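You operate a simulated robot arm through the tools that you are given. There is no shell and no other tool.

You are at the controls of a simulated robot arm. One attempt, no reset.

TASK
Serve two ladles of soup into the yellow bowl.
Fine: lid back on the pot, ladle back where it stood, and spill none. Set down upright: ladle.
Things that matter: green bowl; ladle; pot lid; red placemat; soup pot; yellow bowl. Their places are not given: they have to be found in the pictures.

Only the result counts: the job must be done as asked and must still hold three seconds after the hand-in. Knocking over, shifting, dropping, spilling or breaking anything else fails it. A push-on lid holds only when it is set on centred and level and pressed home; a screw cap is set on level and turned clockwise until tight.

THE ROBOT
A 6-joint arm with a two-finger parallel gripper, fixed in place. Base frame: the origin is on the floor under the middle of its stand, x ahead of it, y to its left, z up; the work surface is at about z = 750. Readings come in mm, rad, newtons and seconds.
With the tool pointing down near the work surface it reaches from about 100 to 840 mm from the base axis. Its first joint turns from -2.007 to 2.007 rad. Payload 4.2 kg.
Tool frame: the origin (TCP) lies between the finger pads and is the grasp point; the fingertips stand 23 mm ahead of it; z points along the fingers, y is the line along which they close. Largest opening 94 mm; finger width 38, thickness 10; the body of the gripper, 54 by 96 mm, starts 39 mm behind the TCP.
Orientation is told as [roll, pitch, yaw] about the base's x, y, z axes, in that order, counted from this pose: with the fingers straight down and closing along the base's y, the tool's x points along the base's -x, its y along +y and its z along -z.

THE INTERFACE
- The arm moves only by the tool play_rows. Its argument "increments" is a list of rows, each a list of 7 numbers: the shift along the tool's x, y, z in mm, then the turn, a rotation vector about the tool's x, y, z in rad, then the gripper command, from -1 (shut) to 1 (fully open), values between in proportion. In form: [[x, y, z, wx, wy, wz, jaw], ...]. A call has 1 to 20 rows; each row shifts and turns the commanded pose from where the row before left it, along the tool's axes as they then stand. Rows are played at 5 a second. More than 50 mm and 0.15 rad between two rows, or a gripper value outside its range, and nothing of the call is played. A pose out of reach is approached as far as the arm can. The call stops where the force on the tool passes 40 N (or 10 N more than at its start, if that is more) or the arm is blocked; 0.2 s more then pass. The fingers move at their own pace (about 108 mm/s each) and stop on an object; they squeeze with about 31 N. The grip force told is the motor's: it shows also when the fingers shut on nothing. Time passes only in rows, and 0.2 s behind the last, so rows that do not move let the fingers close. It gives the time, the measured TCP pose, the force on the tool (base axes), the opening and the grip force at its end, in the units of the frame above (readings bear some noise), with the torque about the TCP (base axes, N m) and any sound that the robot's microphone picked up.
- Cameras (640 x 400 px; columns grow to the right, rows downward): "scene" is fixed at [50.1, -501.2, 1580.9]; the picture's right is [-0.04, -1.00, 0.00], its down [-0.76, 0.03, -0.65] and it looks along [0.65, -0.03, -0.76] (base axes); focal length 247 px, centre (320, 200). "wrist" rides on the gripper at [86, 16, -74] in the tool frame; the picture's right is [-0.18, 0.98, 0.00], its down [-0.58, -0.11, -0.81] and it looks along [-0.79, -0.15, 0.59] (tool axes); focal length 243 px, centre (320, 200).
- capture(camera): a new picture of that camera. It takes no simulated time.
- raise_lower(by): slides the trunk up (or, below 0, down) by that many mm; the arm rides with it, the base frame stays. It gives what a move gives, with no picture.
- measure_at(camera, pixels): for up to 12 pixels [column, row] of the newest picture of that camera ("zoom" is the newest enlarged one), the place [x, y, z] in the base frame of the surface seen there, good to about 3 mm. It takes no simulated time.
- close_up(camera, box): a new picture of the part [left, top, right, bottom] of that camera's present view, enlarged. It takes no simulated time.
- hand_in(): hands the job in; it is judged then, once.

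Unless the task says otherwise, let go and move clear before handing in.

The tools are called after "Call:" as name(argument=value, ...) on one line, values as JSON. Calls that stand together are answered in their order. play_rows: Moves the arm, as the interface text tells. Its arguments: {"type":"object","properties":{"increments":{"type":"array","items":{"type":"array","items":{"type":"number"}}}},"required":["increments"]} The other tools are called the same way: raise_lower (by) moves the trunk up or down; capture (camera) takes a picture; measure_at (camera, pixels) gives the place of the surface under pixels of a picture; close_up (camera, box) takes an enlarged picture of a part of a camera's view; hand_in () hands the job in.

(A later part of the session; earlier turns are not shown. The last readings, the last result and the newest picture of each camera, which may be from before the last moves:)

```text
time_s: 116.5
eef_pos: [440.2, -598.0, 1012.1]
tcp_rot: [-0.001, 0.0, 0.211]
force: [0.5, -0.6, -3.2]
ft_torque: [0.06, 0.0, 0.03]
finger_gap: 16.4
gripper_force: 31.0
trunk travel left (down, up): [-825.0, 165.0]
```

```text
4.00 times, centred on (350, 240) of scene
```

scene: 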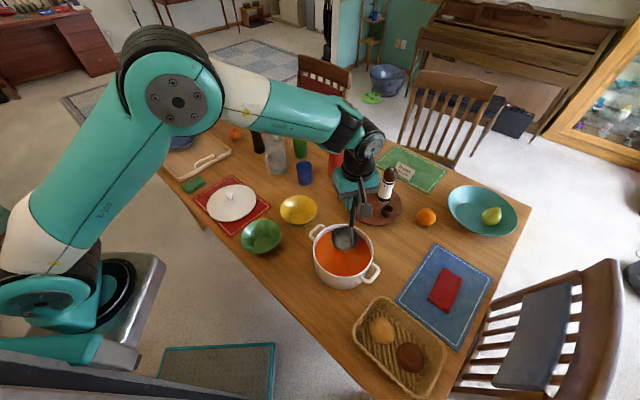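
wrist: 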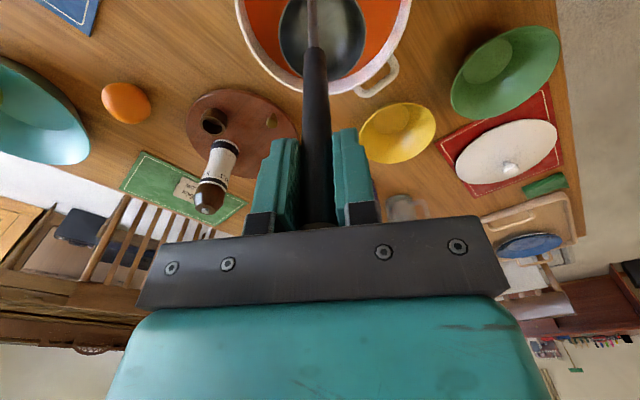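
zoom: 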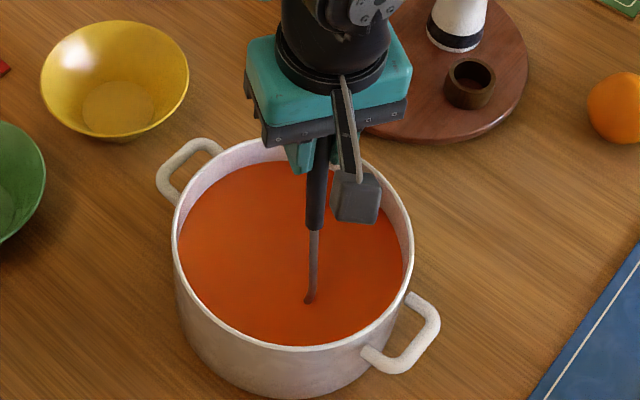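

The cup is under the flat soup surface and the load rose to about 3.2 N, so it has filled. I lift it slowly and level out of the soup.

Call:
play_rows(increments=[[0, 0, -3, 0, 0, 0, -1], [0, 0, -5, 0, 0, 0, -1], [0, 0, -6, 0, 0, 0, -1], [0, 0, -6, 0, 0, 0, -1], [0, 0, -6, 0, 0, 0, -1], [0, 0, -6, 0, 0, 0, -1], [0, 0, -6, 0, 0, 0, -1], [0, 0, -6, 0, 0, 0, -1], [0, 0, -5, 0, 0, 0, -1], [0, 0, -4, 0, 0, 0, -1], [0, 0, -2, 0, 0, 0, -1], [0, 0, 0, 0, 0, 0, -1], [0, 0, 0, 0, 0, 0, -1]])

Call:
close_up(camera="scene", box=[300, 190, 400, 290])

```text
time_s: 119.3
eef_pos: [438.9, -599.3, 1067.7]
tcp_rot: [0.002, 0.001, 0.211]
force: [-0.2, -0.8, -1.2]
ft_torque: [-0.02, 0.0, -0.03]
finger_gap: 16.4
gripper_force: 31.1
trunk travel left (down, up): [-825.0, 165.0]
```

```text
4.00 times, centred on (350, 240) of scene
```

zoom: 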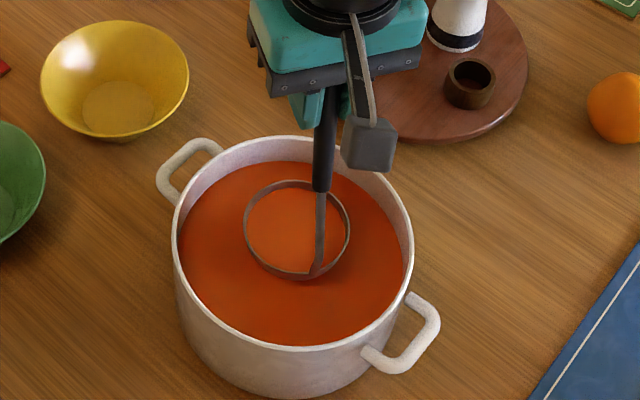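

The cup has come up filled with soup, its rim visible around the surface. I lift on gently to clear the pot rim.

Call:
play_rows(increments=[[0, 0, -3, 0, 0, 0, -1], [0, 0, -6, 0, 0, 0, -1], [0, 0, -8, 0, 0, 0, -1], [0, 0, -9, 0, 0, 0, -1], [0, 0, -9, 0, 0, 0, -1], [0, 0, -8, 0, 0, 0, -1], [0, 0, -6, 0, 0, 0, -1], [0, 0, -4, 0, 0, 0, -1], [0, 0, -2, 0, 0, 0, -1], [0, 0, 0, 0, 0, 0, -1], [0, 0, 0, 0, 0, 0, -1]])

Call:
close_up(camera="scene", box=[300, 190, 400, 290])

```text
time_s: 121.7
eef_pos: [439.2, -598.5, 1123.6]
tcp_rot: [-0.001, 0.0, 0.212]
force: [0.4, -0.5, -1.8]
ft_torque: [-0.01, 0.03, -0.02]
finger_gap: 16.9
gripper_force: 31.5
trunk travel left (down, up): [-825.0, 165.0]
```

```text
4.00 times, centred on (350, 240) of scene
```

zoom: 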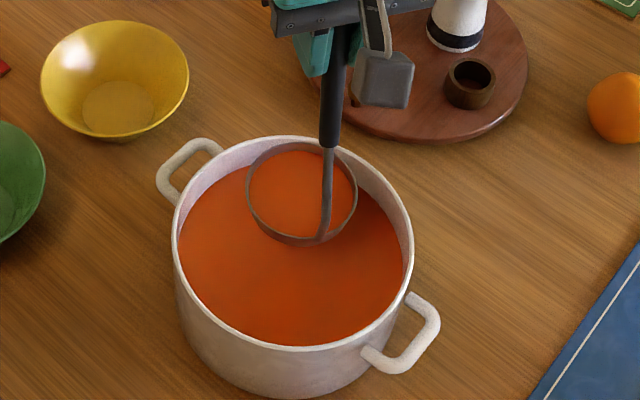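

The cup is full with a small margin below the rim. I measure how much freeboard there is before moving.

Call:
measure_at(camera="zoom", pixels=[[290, 195], [300, 175], [280, 220], [300, 145], [249, 195], [355, 195], [320, 243], [262, 215]])

```text
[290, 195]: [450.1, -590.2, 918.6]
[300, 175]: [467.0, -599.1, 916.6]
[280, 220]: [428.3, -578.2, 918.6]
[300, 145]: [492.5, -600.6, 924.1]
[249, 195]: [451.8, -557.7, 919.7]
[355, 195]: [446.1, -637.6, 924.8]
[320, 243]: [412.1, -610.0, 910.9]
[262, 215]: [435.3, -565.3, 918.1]
```

There is about 6 mm of freeboard (soup 918, rim 924). I carry it slowly, with gentle ramps, to the pour-start point beside the yellow bowl.

Call:
play_rows(increments=[[-3.9, 0.89, 0, 0, 0, 0, -1], [-7.8, 1.77, 0, 0, 0, 0, -1], [-11.7, 2.66, 0, 0, 0, 0, -1], [-14.7, 3.34, 0, 0, 0, 0, -1], [-14.7, 3.34, 0, 0, 0, 0, -1], [-14.7, 3.34, 0, 0, 0, 0, -1], [-14.7, 3.34, 0, 0, 0, 0, -1], [-14.7, 3.34, 0, 0, 0, 0, -1], [-14.7, 3.34, 0, 0, 0, 0, -1], [-14.7, 3.34, 0, 0, 0, 0, -1], [-14.7, 3.34, 0, 0, 0, 0, -1], [-14.7, 3.34, 0, 0, 0, 0, -1], [-14.7, 3.34, 0, 0, 0, 0, -1], [-14.7, 3.34, 0, 0, 0, 0, -1], [-14.7, 3.34, 0, 0, 0, 0, -1], [-14.7, 3.34, 0, 0, 0, 0, -1], [-12, 2.7, 0, 0, 0, 0, -1], [-8, 1.8, 0, 0, 0, 0, -1], [-4.5, 1, 0, 0, 0, 0, -1], [0, 0, 0, 0, 0, 0, -1]])

Call:
close_up(camera="scene", box=[240, 150, 380, 290])

```text
time_s: 125.9
eef_pos: [662.6, -495.1, 1122.4]
tcp_rot: [0.001, 0.001, 0.212]
force: [-0.3, -1.4, -1.5]
ft_torque: [-0.02, 0.01, 0.0]
finger_gap: 16.4
gripper_force: 31.1
trunk travel left (down, up): [-825.0, 165.0]
```

```text
2.86 times, centred on (310, 220) of scene
```

zoom: 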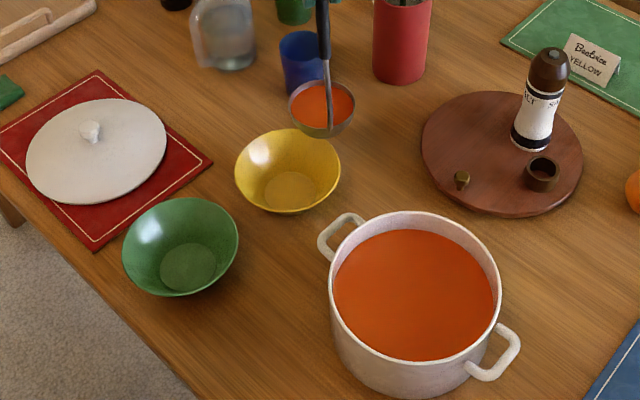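

No drips on the way. I lower the cup toward the bowl and check its position.

Call:
play_rows(increments=[[0, 0, 4, 0, 0, 0, -1], [0, 0, 8, 0, 0, 0, -1], [0, 0, 10, 0, 0, 0, -1], [0, 0, 10, 0, 0, 0, -1], [0, 0, 10, 0, 0, 0, -1], [0, 0, 7, 0, 0, 0, -1], [0, 0, 4, 0, 0, 0, -1], [0, 0, 2, 0, 0, 0, -1], [0, 0, 0, 0, 0, 0, -1]])

Call:
close_up(camera="scene", box=[270, 150, 350, 230])

```text
time_s: 127.9
eef_pos: [662.9, -496.9, 1068.1]
tcp_rot: [0.001, 0.0, 0.211]
force: [0.3, 0.0, -0.9]
ft_torque: [-0.02, 0.01, 0.0]
finger_gap: 16.8
gripper_force: 32.0
trunk travel left (down, up): [-825.0, 165.0]
```

```text
5.00 times, centred on (310, 190) of scene
```

zoom: 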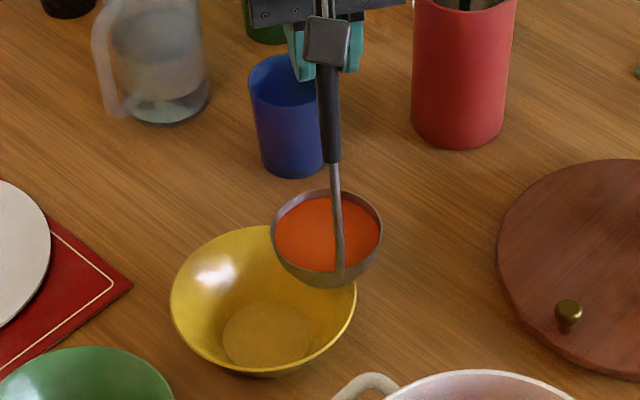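

Call:
measure_at(camera="zoom", pixels=[[272, 232], [381, 230], [318, 192], [285, 207], [273, 245], [370, 262], [265, 330], [173, 290], [355, 300], [230, 230], [262, 374], [300, 225]])

```text
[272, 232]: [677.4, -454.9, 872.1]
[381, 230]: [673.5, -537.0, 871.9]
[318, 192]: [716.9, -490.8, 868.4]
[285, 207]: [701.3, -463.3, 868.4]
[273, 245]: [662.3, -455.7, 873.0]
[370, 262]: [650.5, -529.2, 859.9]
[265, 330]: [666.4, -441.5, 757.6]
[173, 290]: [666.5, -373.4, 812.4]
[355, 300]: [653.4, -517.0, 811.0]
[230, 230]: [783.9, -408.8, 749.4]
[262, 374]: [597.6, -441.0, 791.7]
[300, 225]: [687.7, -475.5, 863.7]
```

The pouring lip is at about (666,-455,870) and the bowl centre is (661,-444), so the lip sits over the bowl with room on all sides. I start tilting slowly with the lip held in place.

Call:
play_rows(increments=[[0, 7.99, -1.52, 0.04, 0, 0, -1], [0, 7.99, -1.52, 0.04, 0, 0, -1], [0, 7.99, -1.52, 0.04, 0, 0, -1], [0, 7.99, -1.52, 0.04, 0, 0, -1], [0, 7.99, -1.52, 0.04, 0, 0, -1], [0, 7.99, -1.52, 0.04, 0, 0, -1], [0, 7.99, -1.52, 0.04, 0, 0, -1], [0, 7.99, -1.52, 0.04, 0, 0, -1], [0, 0, 0, 0, 0, 0, -1]])

Call:
close_up(camera="scene", box=[270, 150, 350, 230])

```text
time_s: 129.9
eef_pos: [648.7, -431.7, 1071.0]
tcp_rot: [-0.322, 0.001, 0.213]
force: [-0.9, 0.4, -1.0]
ft_torque: [0.12, 0.03, 0.01]
finger_gap: 16.6
gripper_force: 31.1
trunk travel left (down, up): [-825.0, 165.0]
```

```text
5.00 times, centred on (310, 190) of scene
```

zoom: 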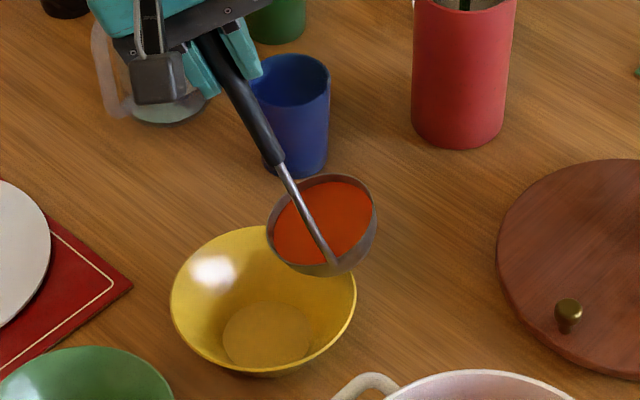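

At 18° the soup is at the lip side but nothing has run into the bowl yet. I continue tilting.

Call:
play_rows(increments=[[0, 7.99, -1.52, 0.04, 0, 0, -1], [0, 7.99, -1.52, 0.04, 0, 0, -1], [0, 7.99, -1.52, 0.04, 0, 0, -1], [0, 7.99, -1.52, 0.04, 0, 0, -1], [0, 7.99, -1.52, 0.04, 0, 0, -1], [0, 7.99, -1.52, 0.04, 0, 0, -1], [0, 7.99, -1.52, 0.04, 0, 0, -1], [0, 0, 0, 0, 0, 0, -1]])

Call:
close_up(camera="scene", box=[270, 150, 350, 230])

```text
time_s: 131.7
eef_pos: [637.4, -379.2, 1057.6]
tcp_rot: [-0.6, 0.001, 0.211]
force: [-0.1, 0.4, -1.9]
ft_torque: [0.17, 0.03, 0.0]
finger_gap: 16.8
gripper_force: 30.8
trunk travel left (down, up): [-825.0, 165.0]
```

```text
5.00 times, centred on (310, 190) of scene
```

zoom: 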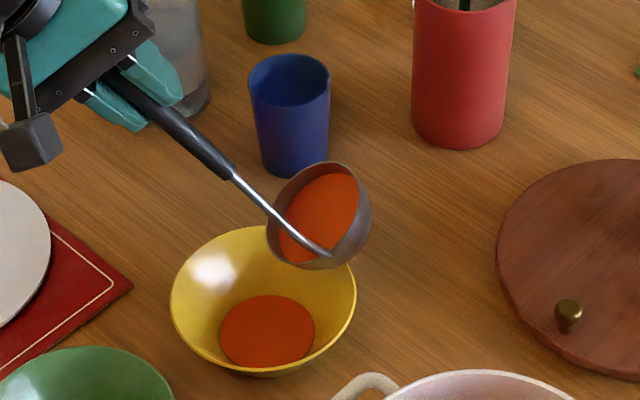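

Soup is now collecting in the yellow bowl with none outside. I keep tilting.

Call:
play_rows(increments=[[0, 9.98, -1.85, 0.05, 0, 0, -1], [0, 9.98, -1.85, 0.05, 0, 0, -1], [0, 9.98, -1.85, 0.05, 0, 0, -1], [0, 9.98, -1.85, 0.05, 0, 0, -1], [0, 9.98, -1.85, 0.05, 0, 0, -1], [0, 9.98, -1.85, 0.05, 0, 0, -1], [0, 9.98, -1.85, 0.05, 0, 0, -1], [0, 9.98, -1.85, 0.05, 0, 0, -1], [0, 9.98, -1.85, 0.05, 0, 0, -1], [0, 9.98, -1.85, 0.05, 0, 0, -1], [0, 9.98, -1.85, 0.05, 0, 0, -1], [0, 9.98, -1.85, 0.05, 0, 0, -1], [0, 0, 0, 0, 0, 0, -1]])

Call:
close_up(camera="scene", box=[250, 150, 350, 250])

```text
time_s: 134.5
eef_pos: [618.0, -287.3, 980.3]
tcp_rot: [-1.198, -0.002, 0.213]
force: [0.5, -0.5, -1.6]
ft_torque: [0.27, 0.09, 0.04]
finger_gap: 16.5
gripper_force: 30.7
trunk travel left (down, up): [-825.0, 165.0]
```

```text
4.00 times, centred on (300, 200) of scene
```

zoom: 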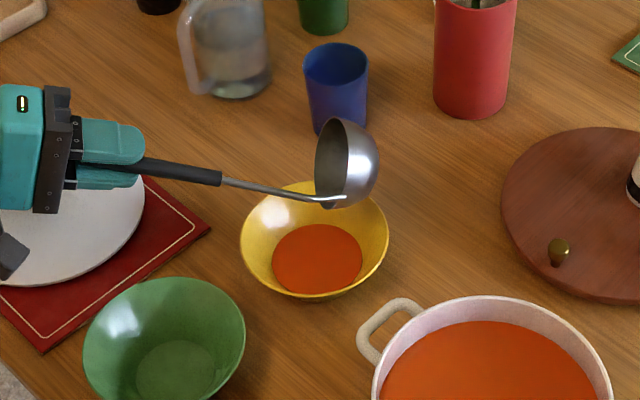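

The ladle cup looks empty at 69° and the bowl has soup. I tilt a little further and pause to let the rest drain.

Call:
play_rows(increments=[[0, 9.98, -1.85, 0.05, 0, 0, -1], [0, 9.98, -1.85, 0.05, 0, 0, -1], [0, 9.98, -1.85, 0.05, 0, 0, -1], [0, 9.98, -1.85, 0.05, 0, 0, -1], [0, 0, 0, 0, 0, 0, -1], [0, 0, 0, 0, 0, 0, -1], [0, 0, 0, 0, 0, 0, -1], [0, 0, 0, 0, 0, 0, -1]])

Call:
close_up(camera="scene", box=[270, 150, 350, 230])

Call:
capture(camera="wrist")

```text
time_s: 136.3
eef_pos: [614.1, -268.2, 943.4]
tcp_rot: [-1.397, 0.0, 0.21]
force: [-0.5, 0.4, -1.5]
ft_torque: [0.3, 0.08, -0.02]
finger_gap: 16.8
gripper_force: 30.9
trunk travel left (down, up): [-825.0, 165.0]
```

```text
5.00 times, centred on (310, 190) of scene
```

zoom: 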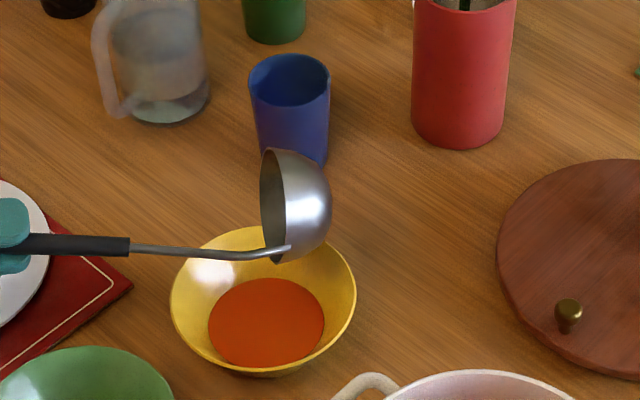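

```text
taken
```

wrist: 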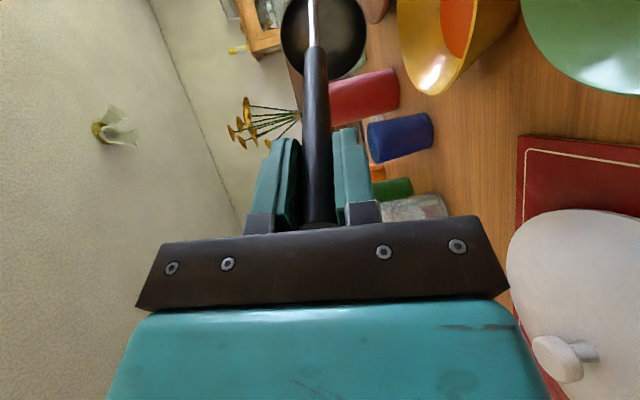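

The cup is empty (wrist view, dark interior) and its seat in the grip is unchanged. I retrace the tilt to upright.

Call:
play_rows(increments=[[0, -19.66, 5.19, -0.1, 0, 0, -1], [0, -19.66, 5.19, -0.1, 0, 0, -1], [0, -19.66, 5.19, -0.1, 0, 0, -1], [0, -19.66, 5.19, -0.1, 0, 0, -1], [0, -19.66, 5.19, -0.1, 0, 0, -1], [0, -19.66, 5.19, -0.1, 0, 0, -1], [0, -19.66, 5.19, -0.1, 0, 0, -1], [0, -19.66, 5.19, -0.1, 0, 0, -1], [0, -19.66, 5.19, -0.1, 0, 0, -1], [0, -19.66, 5.19, -0.1, 0, 0, -1], [0, -19.66, 5.19, -0.1, 0, 0, -1], [0, -19.66, 5.19, -0.1, 0, 0, -1], [0, -19.66, 5.19, -0.1, 0, 0, -1], [0, -19.66, 5.19, -0.1, 0, 0, -1], [0, 0, 0, 0, 0, 0, -1]])

Call:
close_up(camera="scene", box=[250, 150, 400, 300])

```text
time_s: 139.5
eef_pos: [662.9, -495.5, 1066.6]
tcp_rot: [0.002, 0.0, 0.212]
force: [-0.9, 1.1, -2.2]
ft_torque: [0.01, -0.03, -0.03]
finger_gap: 16.7
gripper_force: 30.9
trunk travel left (down, up): [-825.0, 165.0]
```

```text
2.67 times, centred on (325, 225) of scene
```

zoom: 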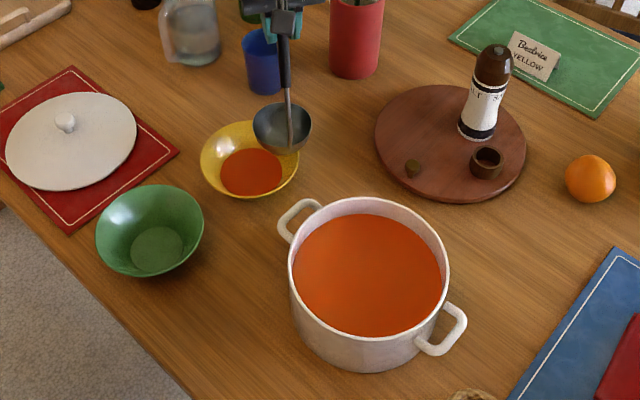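

First ladle served cleanly: soup in the yellow bowl, none on the table. I rise and return over the pot for the second.

Call:
play_rows(increments=[[0, 0, -20, 0, 0, 0, -1], [0, 0, -25, 0, 0, 0, -1], [0, 0, -12, 0, 0, 0, -1], [15, -3.3, 0, 0, 0, 0, -1], [30.05, -6.7, 0, 0, 0, 0, -1], [30.05, -6.7, 0, 0, 0, 0, -1], [30.05, -6.7, 0, 0, 0, 0, -1], [30.05, -6.7, 0, 0, 0, 0, -1], [30.05, -6.7, 0, 0, 0, 0, -1], [30.05, -6.7, 0, 0, 0, 0, -1], [30.05, -6.7, 0, 0, 0, 0, -1], [15, -3.4, 0, 0, 0, 0, -1], [0, 0, 0, 0, 0, 0, -1]])

Call:
close_up(camera="scene", box=[300, 190, 400, 290])

```text
time_s: 142.3
eef_pos: [437.1, -598.2, 1125.2]
tcp_rot: [0.002, -0.002, 0.21]
force: [0.1, 0.5, -1.8]
ft_torque: [-0.01, -0.01, -0.01]
finger_gap: 16.5
gripper_force: 31.0
trunk travel left (down, up): [-825.0, 165.0]
```

```text
4.00 times, centred on (350, 240) of scene
```

zoom: 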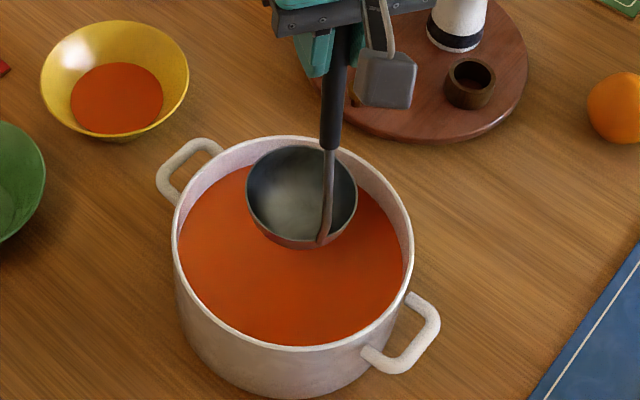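

The empty cup is centred over the pot again. I dip a few millimetres deeper this time, since the soup level has dropped slightly.

Call:
play_rows(increments=[[0, 0, 15, 0, 0, 0, -1], [0, 0, 20, 0, 0, 0, -1], [0, 0, 17, 0, 0, 0, -1], [0, 0, 8, 0, 0, 0, -1], [0, 0, 7, 0, 0, 0, -1], [0, 0, 7, 0, 0, 0, -1], [0, 0, 7, 0, 0, 0, -1], [0, 0, 7, 0, 0, 0, -1], [0, 0, 7, 0, 0, 0, -1], [0, 0, 7, 0, 0, 0, -1], [0, 0, 6, 0, 0, 0, -1], [0, 0, 5, 0, 0, 0, -1], [0, 0, 4, 0, 0, 0, -1], [0, 0, 0, 0, 0, 0, -1], [0, 0, 0, 0, 0, 0, -1], [0, 0, 0, 0, 0, 0, -1]])

Call:
close_up(camera="scene", box=[300, 190, 400, 290])

```text
time_s: 145.7
eef_pos: [438.9, -598.3, 1007.3]
tcp_rot: [0.001, -0.002, 0.211]
force: [-0.2, -0.1, -0.9]
ft_torque: [-0.03, 0.04, -0.02]
finger_gap: 16.7
gripper_force: 30.9
trunk travel left (down, up): [-825.0, 165.0]
```

```text
4.00 times, centred on (350, 240) of scene
```

zoom: 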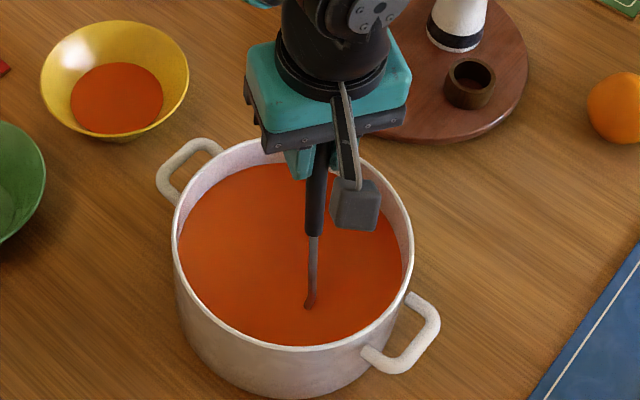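

The cup is fully submerged again. I lift it slowly and level in one smooth run until it is above the pot rim.

Call:
play_rows(increments=[[0, 0, -3, 0, 0, 0, -1], [0, 0, -5, 0, 0, 0, -1], [0, 0, -6, 0, 0, 0, -1], [0, 0, -6, 0, 0, 0, -1], [0, 0, -6, 0, 0, 0, -1], [0, 0, -6, 0, 0, 0, -1], [0, 0, -6, 0, 0, 0, -1], [0, 0, -6, 0, 0, 0, -1], [0, 0, -6, 0, 0, 0, -1], [0, 0, -7, 0, 0, 0, -1], [0, 0, -8, 0, 0, 0, -1], [0, 0, -9, 0, 0, 0, -1], [0, 0, -9, 0, 0, 0, -1], [0, 0, -9, 0, 0, 0, -1], [0, 0, -9, 0, 0, 0, -1], [0, 0, -7, 0, 0, 0, -1], [0, 0, -4, 0, 0, 0, -1], [0, 0, -2, 0, 0, 0, -1], [0, 0, 0, 0, 0, 0, -1], [0, 0, 0, 0, 0, 0, -1]])

Call:
close_up(camera="scene", box=[300, 190, 400, 290])

```text
time_s: 149.9
eef_pos: [437.7, -597.6, 1122.2]
tcp_rot: [0.002, -0.002, 0.21]
force: [-0.5, 0.2, -2.2]
ft_torque: [-0.02, 0.0, -0.01]
finger_gap: 16.7
gripper_force: 30.9
trunk travel left (down, up): [-825.0, 165.0]
```

```text
4.00 times, centred on (350, 240) of scene
```

zoom: 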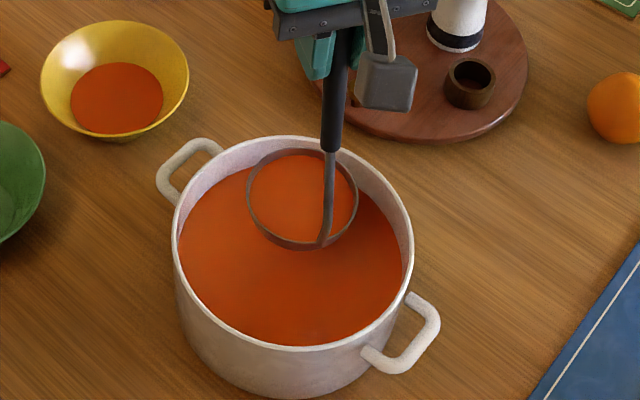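

The second ladle is full with the same freeboard. I carry it the same gentle way to the pour-start point.

Call:
play_rows(increments=[[-3.9, 0.89, 0, 0, 0, 0, -1], [-7.8, 1.77, 0, 0, 0, 0, -1], [-11.7, 2.66, 0, 0, 0, 0, -1], [-14.8, 3.3, 0, 0, 0, 0, -1], [-14.8, 3.3, 0, 0, 0, 0, -1], [-14.8, 3.3, 0, 0, 0, 0, -1], [-14.8, 3.3, 0, 0, 0, 0, -1], [-14.8, 3.3, 0, 0, 0, 0, -1], [-14.8, 3.3, 0, 0, 0, 0, -1], [-14.8, 3.3, 0, 0, 0, 0, -1], [-14.8, 3.3, 0, 0, 0, 0, -1], [-14.8, 3.3, 0, 0, 0, 0, -1], [-14.8, 3.3, 0, 0, 0, 0, -1], [-14.8, 3.3, 0, 0, 0, 0, -1], [-14.8, 3.3, 0, 0, 0, 0, -1], [-14.8, 3.3, 0, 0, 0, 0, -1], [-12, 2.6, 0, 0, 0, 0, -1], [-8, 1.7, 0, 0, 0, 0, -1], [-4.5, 0.9, 0, 0, 0, 0, -1], [0, 0, 0, 0, 0, 0, -1]])

Call:
play_rows(increments=[[0, 0, 4, 0, 0, 0, -1], [0, 0, 8, 0, 0, 0, -1], [0, 0, 10, 0, 0, 0, -1], [0, 0, 10, 0, 0, 0, -1], [0, 0, 10, 0, 0, 0, -1], [0, 0, 7, 0, 0, 0, -1], [0, 0, 4, 0, 0, 0, -1], [0, 0, 1, 0, 0, 0, -1], [0, 0, 0, 0, 0, 0, -1]])

Call:
close_up(camera="scene", box=[270, 150, 350, 230])

```text
time_s: 154.1
eef_pos: [661.7, -494.8, 1121.9]
tcp_rot: [0.0, 0.002, 0.211]
force: [-1.2, 0.4, -1.0]
ft_torque: [0.01, 0.05, -0.01]
finger_gap: 16.7
gripper_force: 31.2
trunk travel left (down, up): [-825.0, 165.0]
```

```text
time_s: 156.1
eef_pos: [662.0, -497.0, 1067.9]
tcp_rot: [0.002, 0.0, 0.212]
force: [-0.5, 0.4, -2.1]
ft_torque: [0.02, 0.0, -0.01]
finger_gap: 16.4
gripper_force: 31.5
trunk travel left (down, up): [-825.0, 165.0]
```

```text
5.00 times, centred on (310, 190) of scene
```

zoom: 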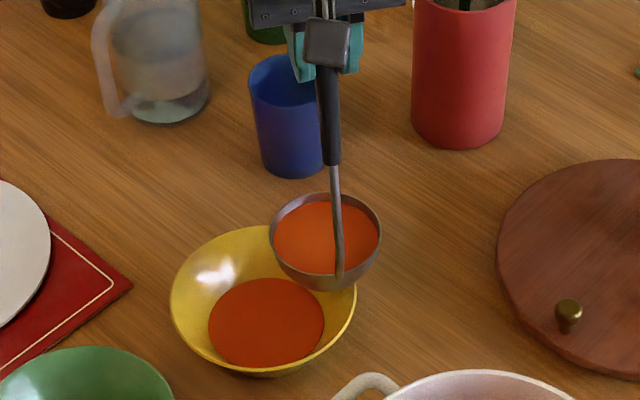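

The cup is in the same place as the first pour. I repeat the slow tilt.

Call:
play_rows(increments=[[0, 7.99, -1.52, 0.04, 0, 0, -1], [0, 7.99, -1.52, 0.04, 0, 0, -1], [0, 7.99, -1.52, 0.04, 0, 0, -1], [0, 7.99, -1.52, 0.04, 0, 0, -1], [0, 7.99, -1.52, 0.04, 0, 0, -1], [0, 7.99, -1.52, 0.04, 0, 0, -1], [0, 7.99, -1.52, 0.04, 0, 0, -1], [0, 7.99, -1.52, 0.04, 0, 0, -1], [0, 7.99, -1.52, 0.04, 0, 0, -1], [0, 7.99, -1.52, 0.04, 0, 0, -1], [0, 7.99, -1.52, 0.04, 0, 0, -1], [0, 7.99, -1.52, 0.04, 0, 0, -1], [0, 7.99, -1.52, 0.04, 0, 0, -1], [0, 7.99, -1.52, 0.04, 0, 0, -1], [0, 7.99, -1.52, 0.04, 0, 0, -1], [0, 0, 0, 0, 0, 0, -1]])

Call:
close_up(camera="scene", box=[270, 150, 350, 230])

```text
time_s: 159.5
eef_pos: [636.9, -379.8, 1057.8]
tcp_rot: [-0.599, 0.0, 0.21]
force: [0.1, 0.0, -1.8]
ft_torque: [0.17, 0.08, 0.01]
finger_gap: 16.3
gripper_force: 30.9
trunk travel left (down, up): [-825.0, 165.0]
```

```text
5.00 times, centred on (310, 190) of scene
```

zoom: 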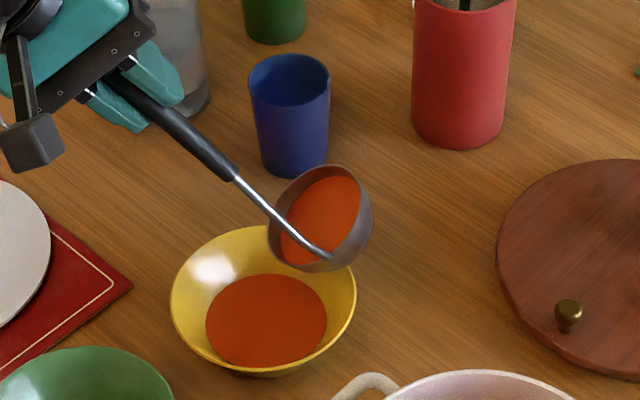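

The second ladle is pouring into the bowl with no spill. I continue to full tilt and pause.

Call:
play_rows(increments=[[0, 9.98, -1.85, 0.05, 0, 0, -1], [0, 9.98, -1.85, 0.05, 0, 0, -1], [0, 9.98, -1.85, 0.05, 0, 0, -1], [0, 9.98, -1.85, 0.05, 0, 0, -1], [0, 9.98, -1.85, 0.05, 0, 0, -1], [0, 9.98, -1.85, 0.05, 0, 0, -1], [0, 9.98, -1.85, 0.05, 0, 0, -1], [0, 9.98, -1.85, 0.05, 0, 0, -1], [0, 9.98, -1.85, 0.05, 0, 0, -1], [0, 9.98, -1.85, 0.05, 0, 0, -1], [0, 9.98, -1.85, 0.05, 0, 0, -1], [0, 9.98, -1.85, 0.05, 0, 0, -1], [0, 9.98, -1.85, 0.05, 0, 0, -1], [0, 9.98, -1.85, 0.05, 0, 0, -1], [0, 9.98, -1.85, 0.05, 0, 0, -1], [0, 9.98, -1.85, 0.05, 0, 0, -1], [0, 0, 0, 0, 0, 0, -1], [0, 0, 0, 0, 0, 0, -1], [0, 0, 0, 0, 0, 0, -1], [0, 0, 0, 0, 0, 0, -1]])

Call:
close_up(camera="scene", box=[270, 150, 350, 230])

Call:
capture(camera="wrist")

```text
time_s: 163.7
eef_pos: [612.6, -268.9, 946.2]
tcp_rot: [-1.396, 0.001, 0.211]
force: [-0.7, 0.4, -1.9]
ft_torque: [0.29, 0.07, -0.02]
finger_gap: 16.4
gripper_force: 31.2
trunk travel left (down, up): [-825.0, 165.0]
```

```text
5.00 times, centred on (310, 190) of scene
```

zoom: 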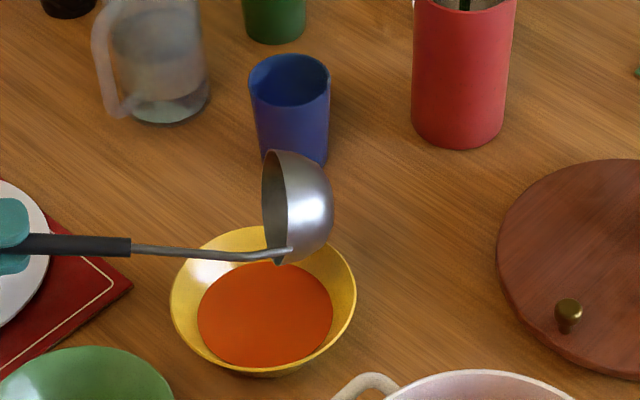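

```text
taken
```

wrist: 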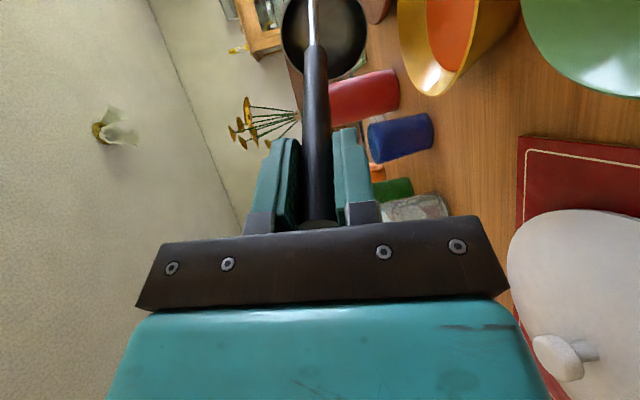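

Both ladles are in the bowl and the cup is empty. I retrace to upright and rise.

Call:
play_rows(increments=[[0, -19.66, 5.19, -0.1, 0, 0, -1], [0, -19.66, 5.19, -0.1, 0, 0, -1], [0, -19.66, 5.19, -0.1, 0, 0, -1], [0, -19.66, 5.19, -0.1, 0, 0, -1], [0, -19.66, 5.19, -0.1, 0, 0, -1], [0, -19.66, 5.19, -0.1, 0, 0, -1], [0, -19.66, 5.19, -0.1, 0, 0, -1], [0, -19.66, 5.19, -0.1, 0, 0, -1], [0, -19.66, 5.19, -0.1, 0, 0, -1], [0, -19.66, 5.19, -0.1, 0, 0, -1], [0, -19.66, 5.19, -0.1, 0, 0, -1], [0, -19.66, 5.19, -0.1, 0, 0, -1], [0, -19.66, 5.19, -0.1, 0, 0, -1], [0, -19.66, 5.19, -0.1, 0, 0, -1], [0, 0, 0, 0, 0, 0, -1], [0, 0, -20, 0, 0, 0, -1], [0, 0, -25, 0, 0, 0, -1], [0, 0, -12, 0, 0, 0, -1], [0, 0, 0, 0, 0, 0, -1]])

Call:
capture(camera="scene")

```text
time_s: 167.7
eef_pos: [662.1, -495.9, 1125.5]
tcp_rot: [0.004, 0.0, 0.211]
force: [0.5, 1.4, -1.8]
ft_torque: [-0.05, 0.01, -0.01]
finger_gap: 16.4
gripper_force: 31.1
trunk travel left (down, up): [-825.0, 165.0]
```

```text
taken
```

scene: 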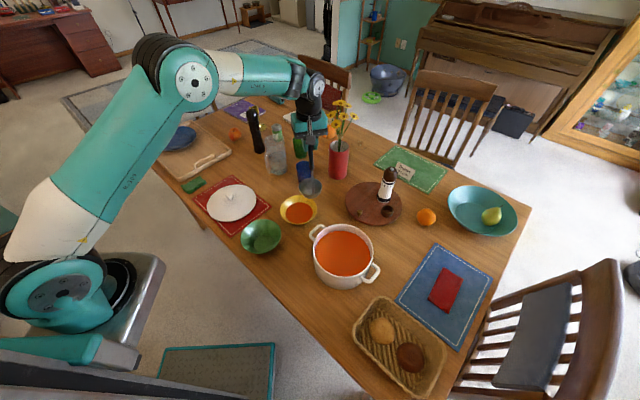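

The table is clean and the ladle is empty. I carry it back over its original spot and restore the 45° yaw.

Call:
play_rows(increments=[[15, 4.1, 0, 0, 0, 0, -1], [32, 8.7, 0, 0, 0, 0, -1], [32, 8.7, 0, 0, 0, 0, -1], [32, 8.7, 0, 0, 0, 0, -1], [32, 8.7, 0, 0, 0, 0, -1], [32, 8.7, 0, 0, 0, 0, -1], [32, 8.7, 0, 0, 0, 0, -1], [32, 8.7, 0, 0, 0, 0, -1], [32, 8.7, 0, 0, 0, 0, -1], [32, 8.7, 0, 0, 0, 0, -1], [20, 5.5, 0, 0, 0, 0, -1], [10.7, 3.3, 0, 0, 0, 0, -1], [0, 0, 0, -0.002, 0, -0.1148, -1], [0, 0, 0, 0, 0, -0.1148, -1], [0, 0, 0, 0, 0, -0.1148, -1], [0, 0, 0, 0, 0, -0.1148, -1], [0, 0, 0, 0, 0, -0.1148, -1], [0, 0, 0, 0, 0, 0, -1], [0, 0, 0, 0, 0, 0, -1]])

Call:
close_up(camera="scene", box=[250, 200, 370, 320])

Call:
capture(camera="wrist")

```text
time_s: 171.7
eef_pos: [316.4, -477.8, 1126.0]
tcp_rot: [0.005, -0.002, 0.785]
force: [-0.3, -0.4, -2.4]
ft_torque: [0.01, 0.04, -0.03]
finger_gap: 16.5
gripper_force: 31.7
trunk travel left (down, up): [-825.0, 165.0]
```

```text
3.33 times, centred on (310, 260) of scene
```

zoom: 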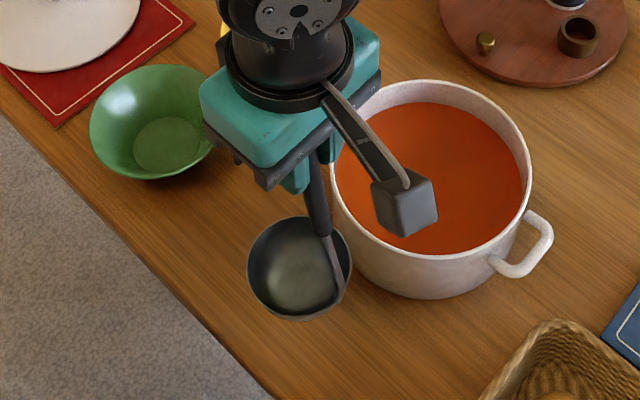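

```text
taken
```

wrist: 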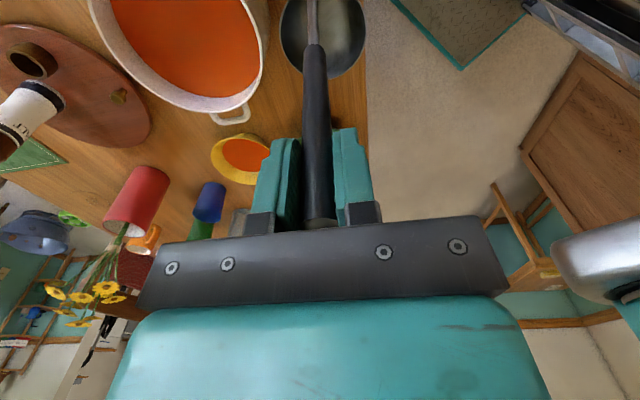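

The cup is back above its spot. I check that it is still level and how far it hangs below the TCP, since the wrist view suggests it slid down a couple of millimetres.

Call:
measure_at(camera="zoom", pixels=[[250, 275], [260, 245], [285, 222], [300, 218], [349, 262], [346, 250], [345, 290], [265, 305], [300, 314], [290, 270], [248, 265], [325, 310]])

```text
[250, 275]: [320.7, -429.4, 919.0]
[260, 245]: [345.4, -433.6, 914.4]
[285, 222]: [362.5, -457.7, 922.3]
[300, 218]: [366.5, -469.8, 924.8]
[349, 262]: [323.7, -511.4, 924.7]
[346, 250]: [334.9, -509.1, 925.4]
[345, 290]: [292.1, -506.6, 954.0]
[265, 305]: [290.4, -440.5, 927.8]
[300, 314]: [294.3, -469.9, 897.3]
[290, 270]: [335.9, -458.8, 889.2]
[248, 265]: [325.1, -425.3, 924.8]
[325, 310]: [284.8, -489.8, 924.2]
```

The rim is level at z≈925 and centred at (324.5,-468.4), matching its original place. I lower it, going slowly near the table.

Call:
play_rows(increments=[[0, 0, 15, 0.004, 0, 0, -1], [0, 0, 25, 0, 0, 0, -1], [0, 0, 25, 0, 0, 0, -1], [0, 0, 25, 0, 0, 0, -1], [0, 0, 20, 0, 0, 0, -1], [0, 0, 11, 0, 0, 0, -1], [0, 0, 6, 0, 0, 0, -1], [0, 0, 3, 0, 0, 0, -1], [0, 0, 0, 0, 0, 0, -1], [0, 0, 0, 0, 0, 0, -1]])

Call:
close_up(camera="scene", box=[250, 200, 370, 320])

```text
time_s: 173.9
eef_pos: [316.7, -477.0, 994.4]
tcp_rot: [0.002, -0.002, 0.785]
force: [-0.8, 0.0, -1.0]
ft_torque: [-0.03, -0.02, 0.0]
finger_gap: 16.8
gripper_force: 31.4
trunk travel left (down, up): [-825.0, 165.0]
```

```text
3.33 times, centred on (310, 260) of scene
```

zoom: 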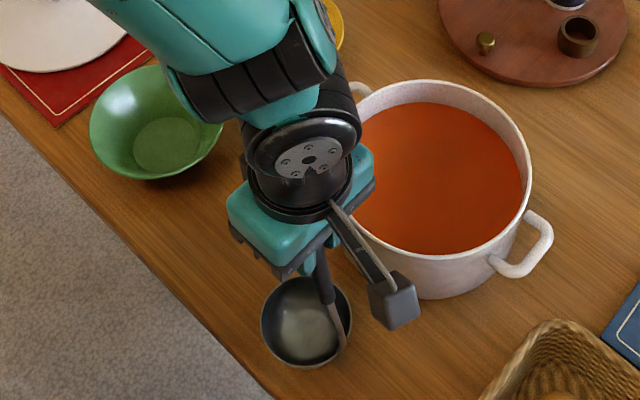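

Still free of the table at z=994. I go down in 1.5 mm steps and watch for contact.

Call:
play_rows(increments=[[0, 0, 1.5, 0, 0, 0, -1], [0, 0, 1.5, 0, 0, 0, -1], [0, 0, 1.5, 0, 0, 0, -1], [0, 0, 0, 0, 0, 0, -1], [0, 0, 0, 0, 0, 0, -1]])

Call:
play_rows(increments=[[0, 0, 1.2, 0, 0, 0, -1], [0, 0, 0, 0, 0, 0, -1], [0, 0, 0, 0, 0, 0, -1]])

```text
time_s: 175.1
eef_pos: [317.4, -476.4, 991.2]
tcp_rot: [0.002, -0.003, 0.786]
force: [0.0, 0.0, -0.9]
ft_torque: [0.0, 0.01, 0.01]
finger_gap: 16.7
gripper_force: 30.9
trunk travel left (down, up): [-825.0, 165.0]
```

```text
time_s: 175.9
eef_pos: [316.8, -475.6, 990.5]
tcp_rot: [0.002, -0.003, 0.784]
force: [0.8, -0.4, -1.3]
ft_torque: [0.0, 0.01, 0.02]
finger_gap: 16.8
gripper_force: 30.7
trunk travel left (down, up): [-825.0, 165.0]
```

Call:
play_rows(increments=[[0, 0, 1.2, 0, 0, 0, -1], [0, 0, 0, 0, 0, 0, -1], [0, 0, 0, 0, 0, 0, -1]])

Call:
play_rows(increments=[[0, 0, 1, 0, 0, 0, -1], [0, 0, 0, 0, 0, 0, -1], [0, 0, 0, 0, 0, 0, -1]])

```text
time_s: 176.7
eef_pos: [317.8, -476.1, 988.4]
tcp_rot: [0.0, -0.003, 0.784]
force: [0.1, 0.9, 2.8]
ft_torque: [0.19, -0.12, 0.04]
finger_gap: 16.6
gripper_force: 30.9
trunk travel left (down, up): [-825.0, 165.0]
```

```text
time_s: 177.5
eef_pos: [316.5, -477.1, 988.2]
tcp_rot: [-0.001, -0.002, 0.785]
force: [-0.3, 1.2, 16.1]
ft_torque: [0.45, -0.44, 0.05]
finger_gap: 16.4
gripper_force: 31.0
trunk travel left (down, up): [-825.0, 165.0]
```

The cup touched the table at TCP z≈988.3 (force +16 N). I ease back about 0.9 mm, then open gradually.

Call:
play_rows(increments=[[0, 0, -0.9, 0, 0, 0, -1], [0, 0, 0, 0, 0, 0, -1], [0, 0, 0, 0, 0, 0, -1]])

Call:
play_rows(increments=[[0, 0, 0, 0, 0, 0, -0.55], [0, 0, 0, 0, 0, 0, -0.4], [0, 0, 0, 0, 0, 0, -0.2], [0, 0, 0, 0, 0, 0, 0.2], [0, 0, 0, 0, 0, 0, 0.7], [0, 0, 0, 0, 0, 0, 1], [0, 0, 0, 0, 0, 0, 1]])

Call:
capture(camera="wrist")

Call:
close_up(camera="scene", box=[250, 200, 370, 320])

```text
time_s: 178.3
eef_pos: [316.2, -475.7, 988.5]
tcp_rot: [0.003, -0.003, 0.785]
force: [-0.3, -0.1, 6.8]
ft_torque: [0.1, -0.12, -0.03]
finger_gap: 16.6
gripper_force: 30.8
trunk travel left (down, up): [-825.0, 165.0]
```

```text
time_s: 179.9
eef_pos: [316.9, -475.8, 988.4]
tcp_rot: [-0.002, -0.003, 0.785]
force: [-0.1, 0.0, -0.9]
ft_torque: [-0.01, 0.02, 0.0]
finger_gap: 93.8
gripper_force: 0.0
trunk travel left (down, up): [-825.0, 165.0]
```

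```text
taken
```

wrist: 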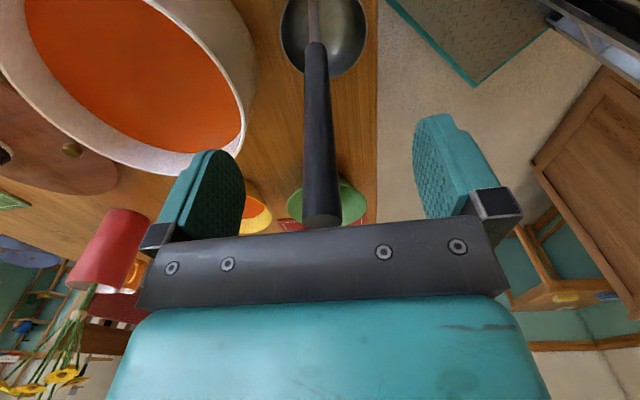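

```text
3.33 times, centred on (310, 260) of scene
```

zoom: 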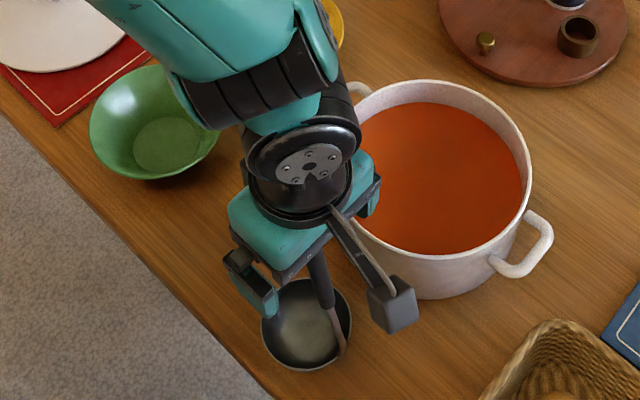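

The ladle stands upright on its cup in its original place. I rise straight up clear of it.

Call:
play_rows(increments=[[0, 0, -15, 0, 0, 0, 1], [0, 0, -25, 0, 0, 0, 1], [0, 0, -30, 0, 0, 0, 1], [0, 0, -35, 0, 0, 0, 1], [0, 0, -35, 0, 0, 0, 1], [0, 0, -10, 0, 0, 0, 1], [0, 0, 0, 0, 0, 0.131, 1], [0, 0, 0, 0, 0, 0.131, 1], [0, 0, 0, 0, 0, 0.131, 1], [0, 0, 0, 0, 0, 0.131, 1], [0, 0, 0, 0, 0, 0.131, 1], [0, 0, 0, 0, 0, 0.13, 1], [0, 0, 0, 0, 0, 0, 1]])

Call:
close_up(camera="scene", box=[270, 240, 350, 320])

```text
time_s: 182.7
eef_pos: [315.8, -475.8, 1137.5]
tcp_rot: [0.004, -0.001, -0.001]
force: [0.4, 0.4, 0.7]
ft_torque: [0.02, -0.03, -0.01]
finger_gap: 94.2
gripper_force: 0.0
trunk travel left (down, up): [-825.0, 165.0]
```

```text
5.00 times, centred on (310, 280) of scene
```

zoom: 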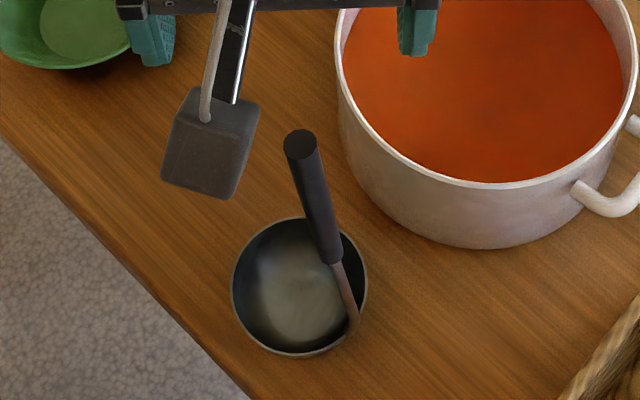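

The ladle's silhouette matches the starting picture almost pixel for pixel. Next I go to the lid on the placemat.

Call:
play_rows(increments=[[-15, 11.3, 0, 0.004, 0, 0, 1], [-31, 23.35, 0, 0, 0, 0, 1], [-31, 23.35, 0, 0, 0, 0, 1], [-31, 23.35, 0, 0, 0, 0, 1], [-31, 23.35, 0, 0, 0, 0, 1], [-31, 23.35, 0, 0, 0, 0, 1], [-31, 23.35, 0, 0, 0, 0, 1], [-31, 23.35, 0, 0, 0, 0, 1], [-31, 23.35, 0, 0, 0, 0, 1], [-31, 23.35, 0, 0, 0, 0, 1], [-31, 23.35, 0, 0, 0, 0, 1], [-31, 23.35, 0, 0, 0, 0, 1], [-31, 23.35, 0, 0, 0, 0, 1], [-31, 23.35, 0, 0, 0, 0, 1], [-14.4, 11, 0, 0, 0, 0, 1], [0, 0, 30, 0, 0, 0, 1], [0, 0, 40, 0, 0, 0, 1], [0, 0, 40, 0, 0, 0, 1], [0, 0, 0, 0, 0, 0, 1]])

Call:
capture(camera="wrist")

Call:
capture(camera="scene")

```text
time_s: 186.7
eef_pos: [747.3, -150.1, 1027.3]
tcp_rot: [-0.002, -0.002, -0.001]
force: [-0.9, 0.1, -0.1]
ft_torque: [0.02, 0.01, -0.02]
finger_gap: 93.7
gripper_force: 0.0
trunk travel left (down, up): [-825.0, 165.0]
```

```text
taken
```

wrist: 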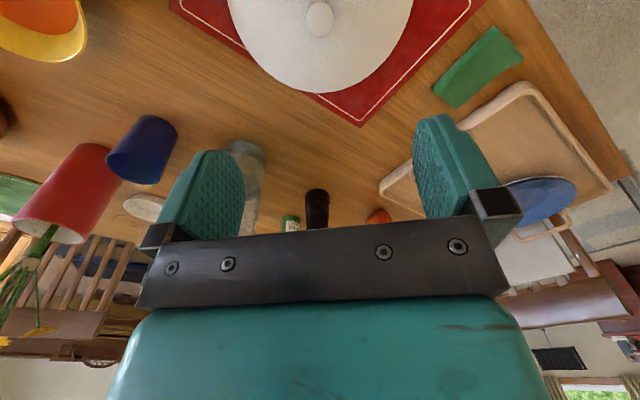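

```text
taken
```

scene: 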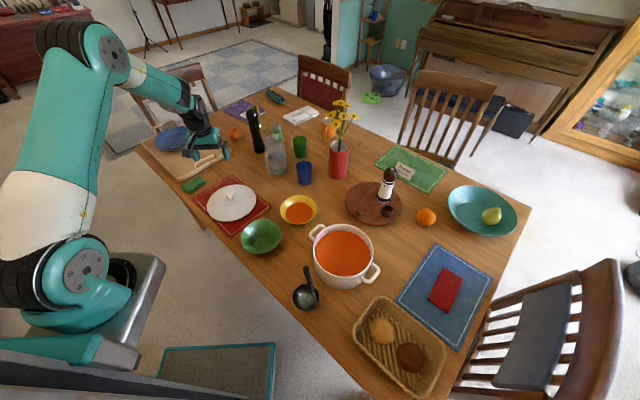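

The lid is exactly where I left it. I descend around its knob to z≈813.

Call:
play_rows(increments=[[-0.9, 0, 25, 0, 0, 0, 1], [0, 0, 35, 0, 0, 0, 1], [0, 0, 35, 0, 0, 0, 1], [0, 0, 35, 0, 0, 0, 1], [0, 0, 30, 0, 0, 0, 1], [0, 0, 22, 0, 0, 0, 1], [0, 0, 15, 0, 0, 0, 1], [0, 0, 9, 0, 0, 0, 1], [0, 0, 5, 0, 0, 0, 1], [0, 0, 2.5, 0, 0, 0, 1], [0, 0, 0, 0, 0, 0, 1]])

Call:
capture(camera="wrist")

```text
time_s: 189.1
eef_pos: [749.2, -149.8, 814.6]
tcp_rot: [-0.003, -0.001, 0.001]
force: [-0.1, -0.2, 0.5]
ft_torque: [0.04, 0.01, 0.0]
finger_gap: 94.2
gripper_force: 0.0
trunk travel left (down, up): [-825.0, 165.0]
```

```text
taken
```

wrist: 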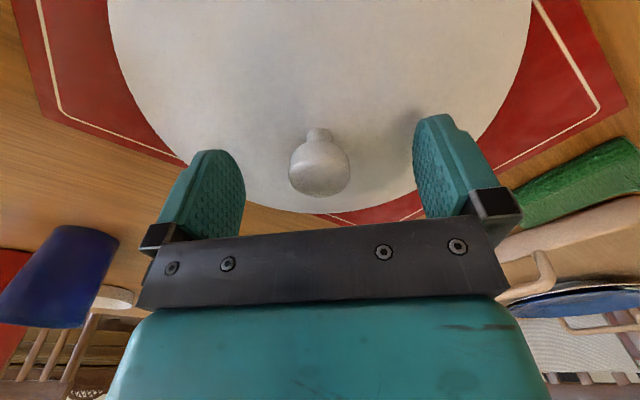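

The knob sits centred between the fingers. I close on it and lift.

Call:
play_rows(increments=[[0, 0, 0.8, 0, 0, 0, 0.2], [0, 0, 0, 0, 0, 0, -0.2], [0, 0, 0, 0, 0, 0, -1], [0, 0, 0, 0, 0, 0, -1], [0, 0, 0, 0, 0, 0, -1], [0, 0, 0, 0, 0, 0, -1]])

Call:
play_rows(increments=[[0, 0, -3, 0, 0, 0, -1], [0, 0, -6, 0, 0, 0, -1], [0, 0, -12, 0, 0, 0, -1], [0, 0, -20, 0, 0, 0, -1], [0, 0, -30, 0, 0, 0, -1], [0, 0, -35, 0, 0, 0, -1], [0, 0, -35, 0, 0, 0, -1], [0, 0, -35, 0, 0, 0, -1], [0, 0, -30, 0, 0, 0, -1], [0, 0, -20, 0, 0, 0, -1], [0, 0, -9, 0, 0, 0, -1], [0, 0, 0, 0, 0, 0, -1]])

Call:
capture(camera="wrist")

Call:
capture(camera="scene")

```text
time_s: 190.5
eef_pos: [750.6, -149.5, 814.3]
tcp_rot: [-0.003, -0.002, -0.001]
force: [0.0, 0.2, -0.1]
ft_torque: [0.2, -0.02, -0.13]
finger_gap: 28.8
gripper_force: 31.3
trunk travel left (down, up): [-825.0, 165.0]
```

```text
time_s: 193.1
eef_pos: [750.3, -150.7, 1050.0]
tcp_rot: [-0.001, 0.001, 0.001]
force: [0.7, 0.5, -4.5]
ft_torque: [0.0, -0.04, 0.0]
finger_gap: 29.3
gripper_force: 31.3
trunk travel left (down, up): [-825.0, 165.0]
```

```text
taken
```

wrist: 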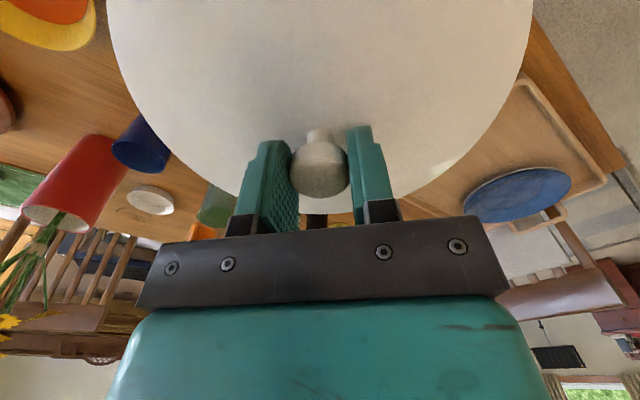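

```text
taken
```

scene: 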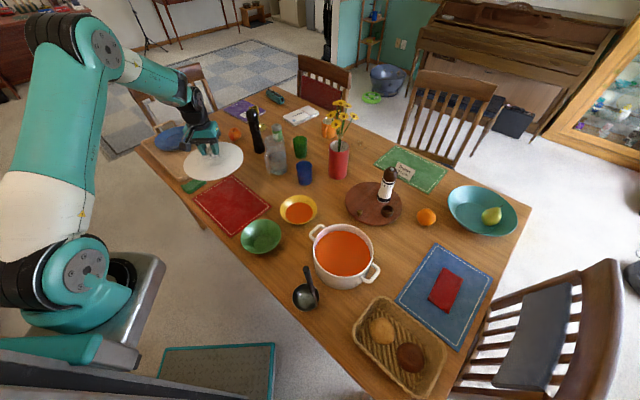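

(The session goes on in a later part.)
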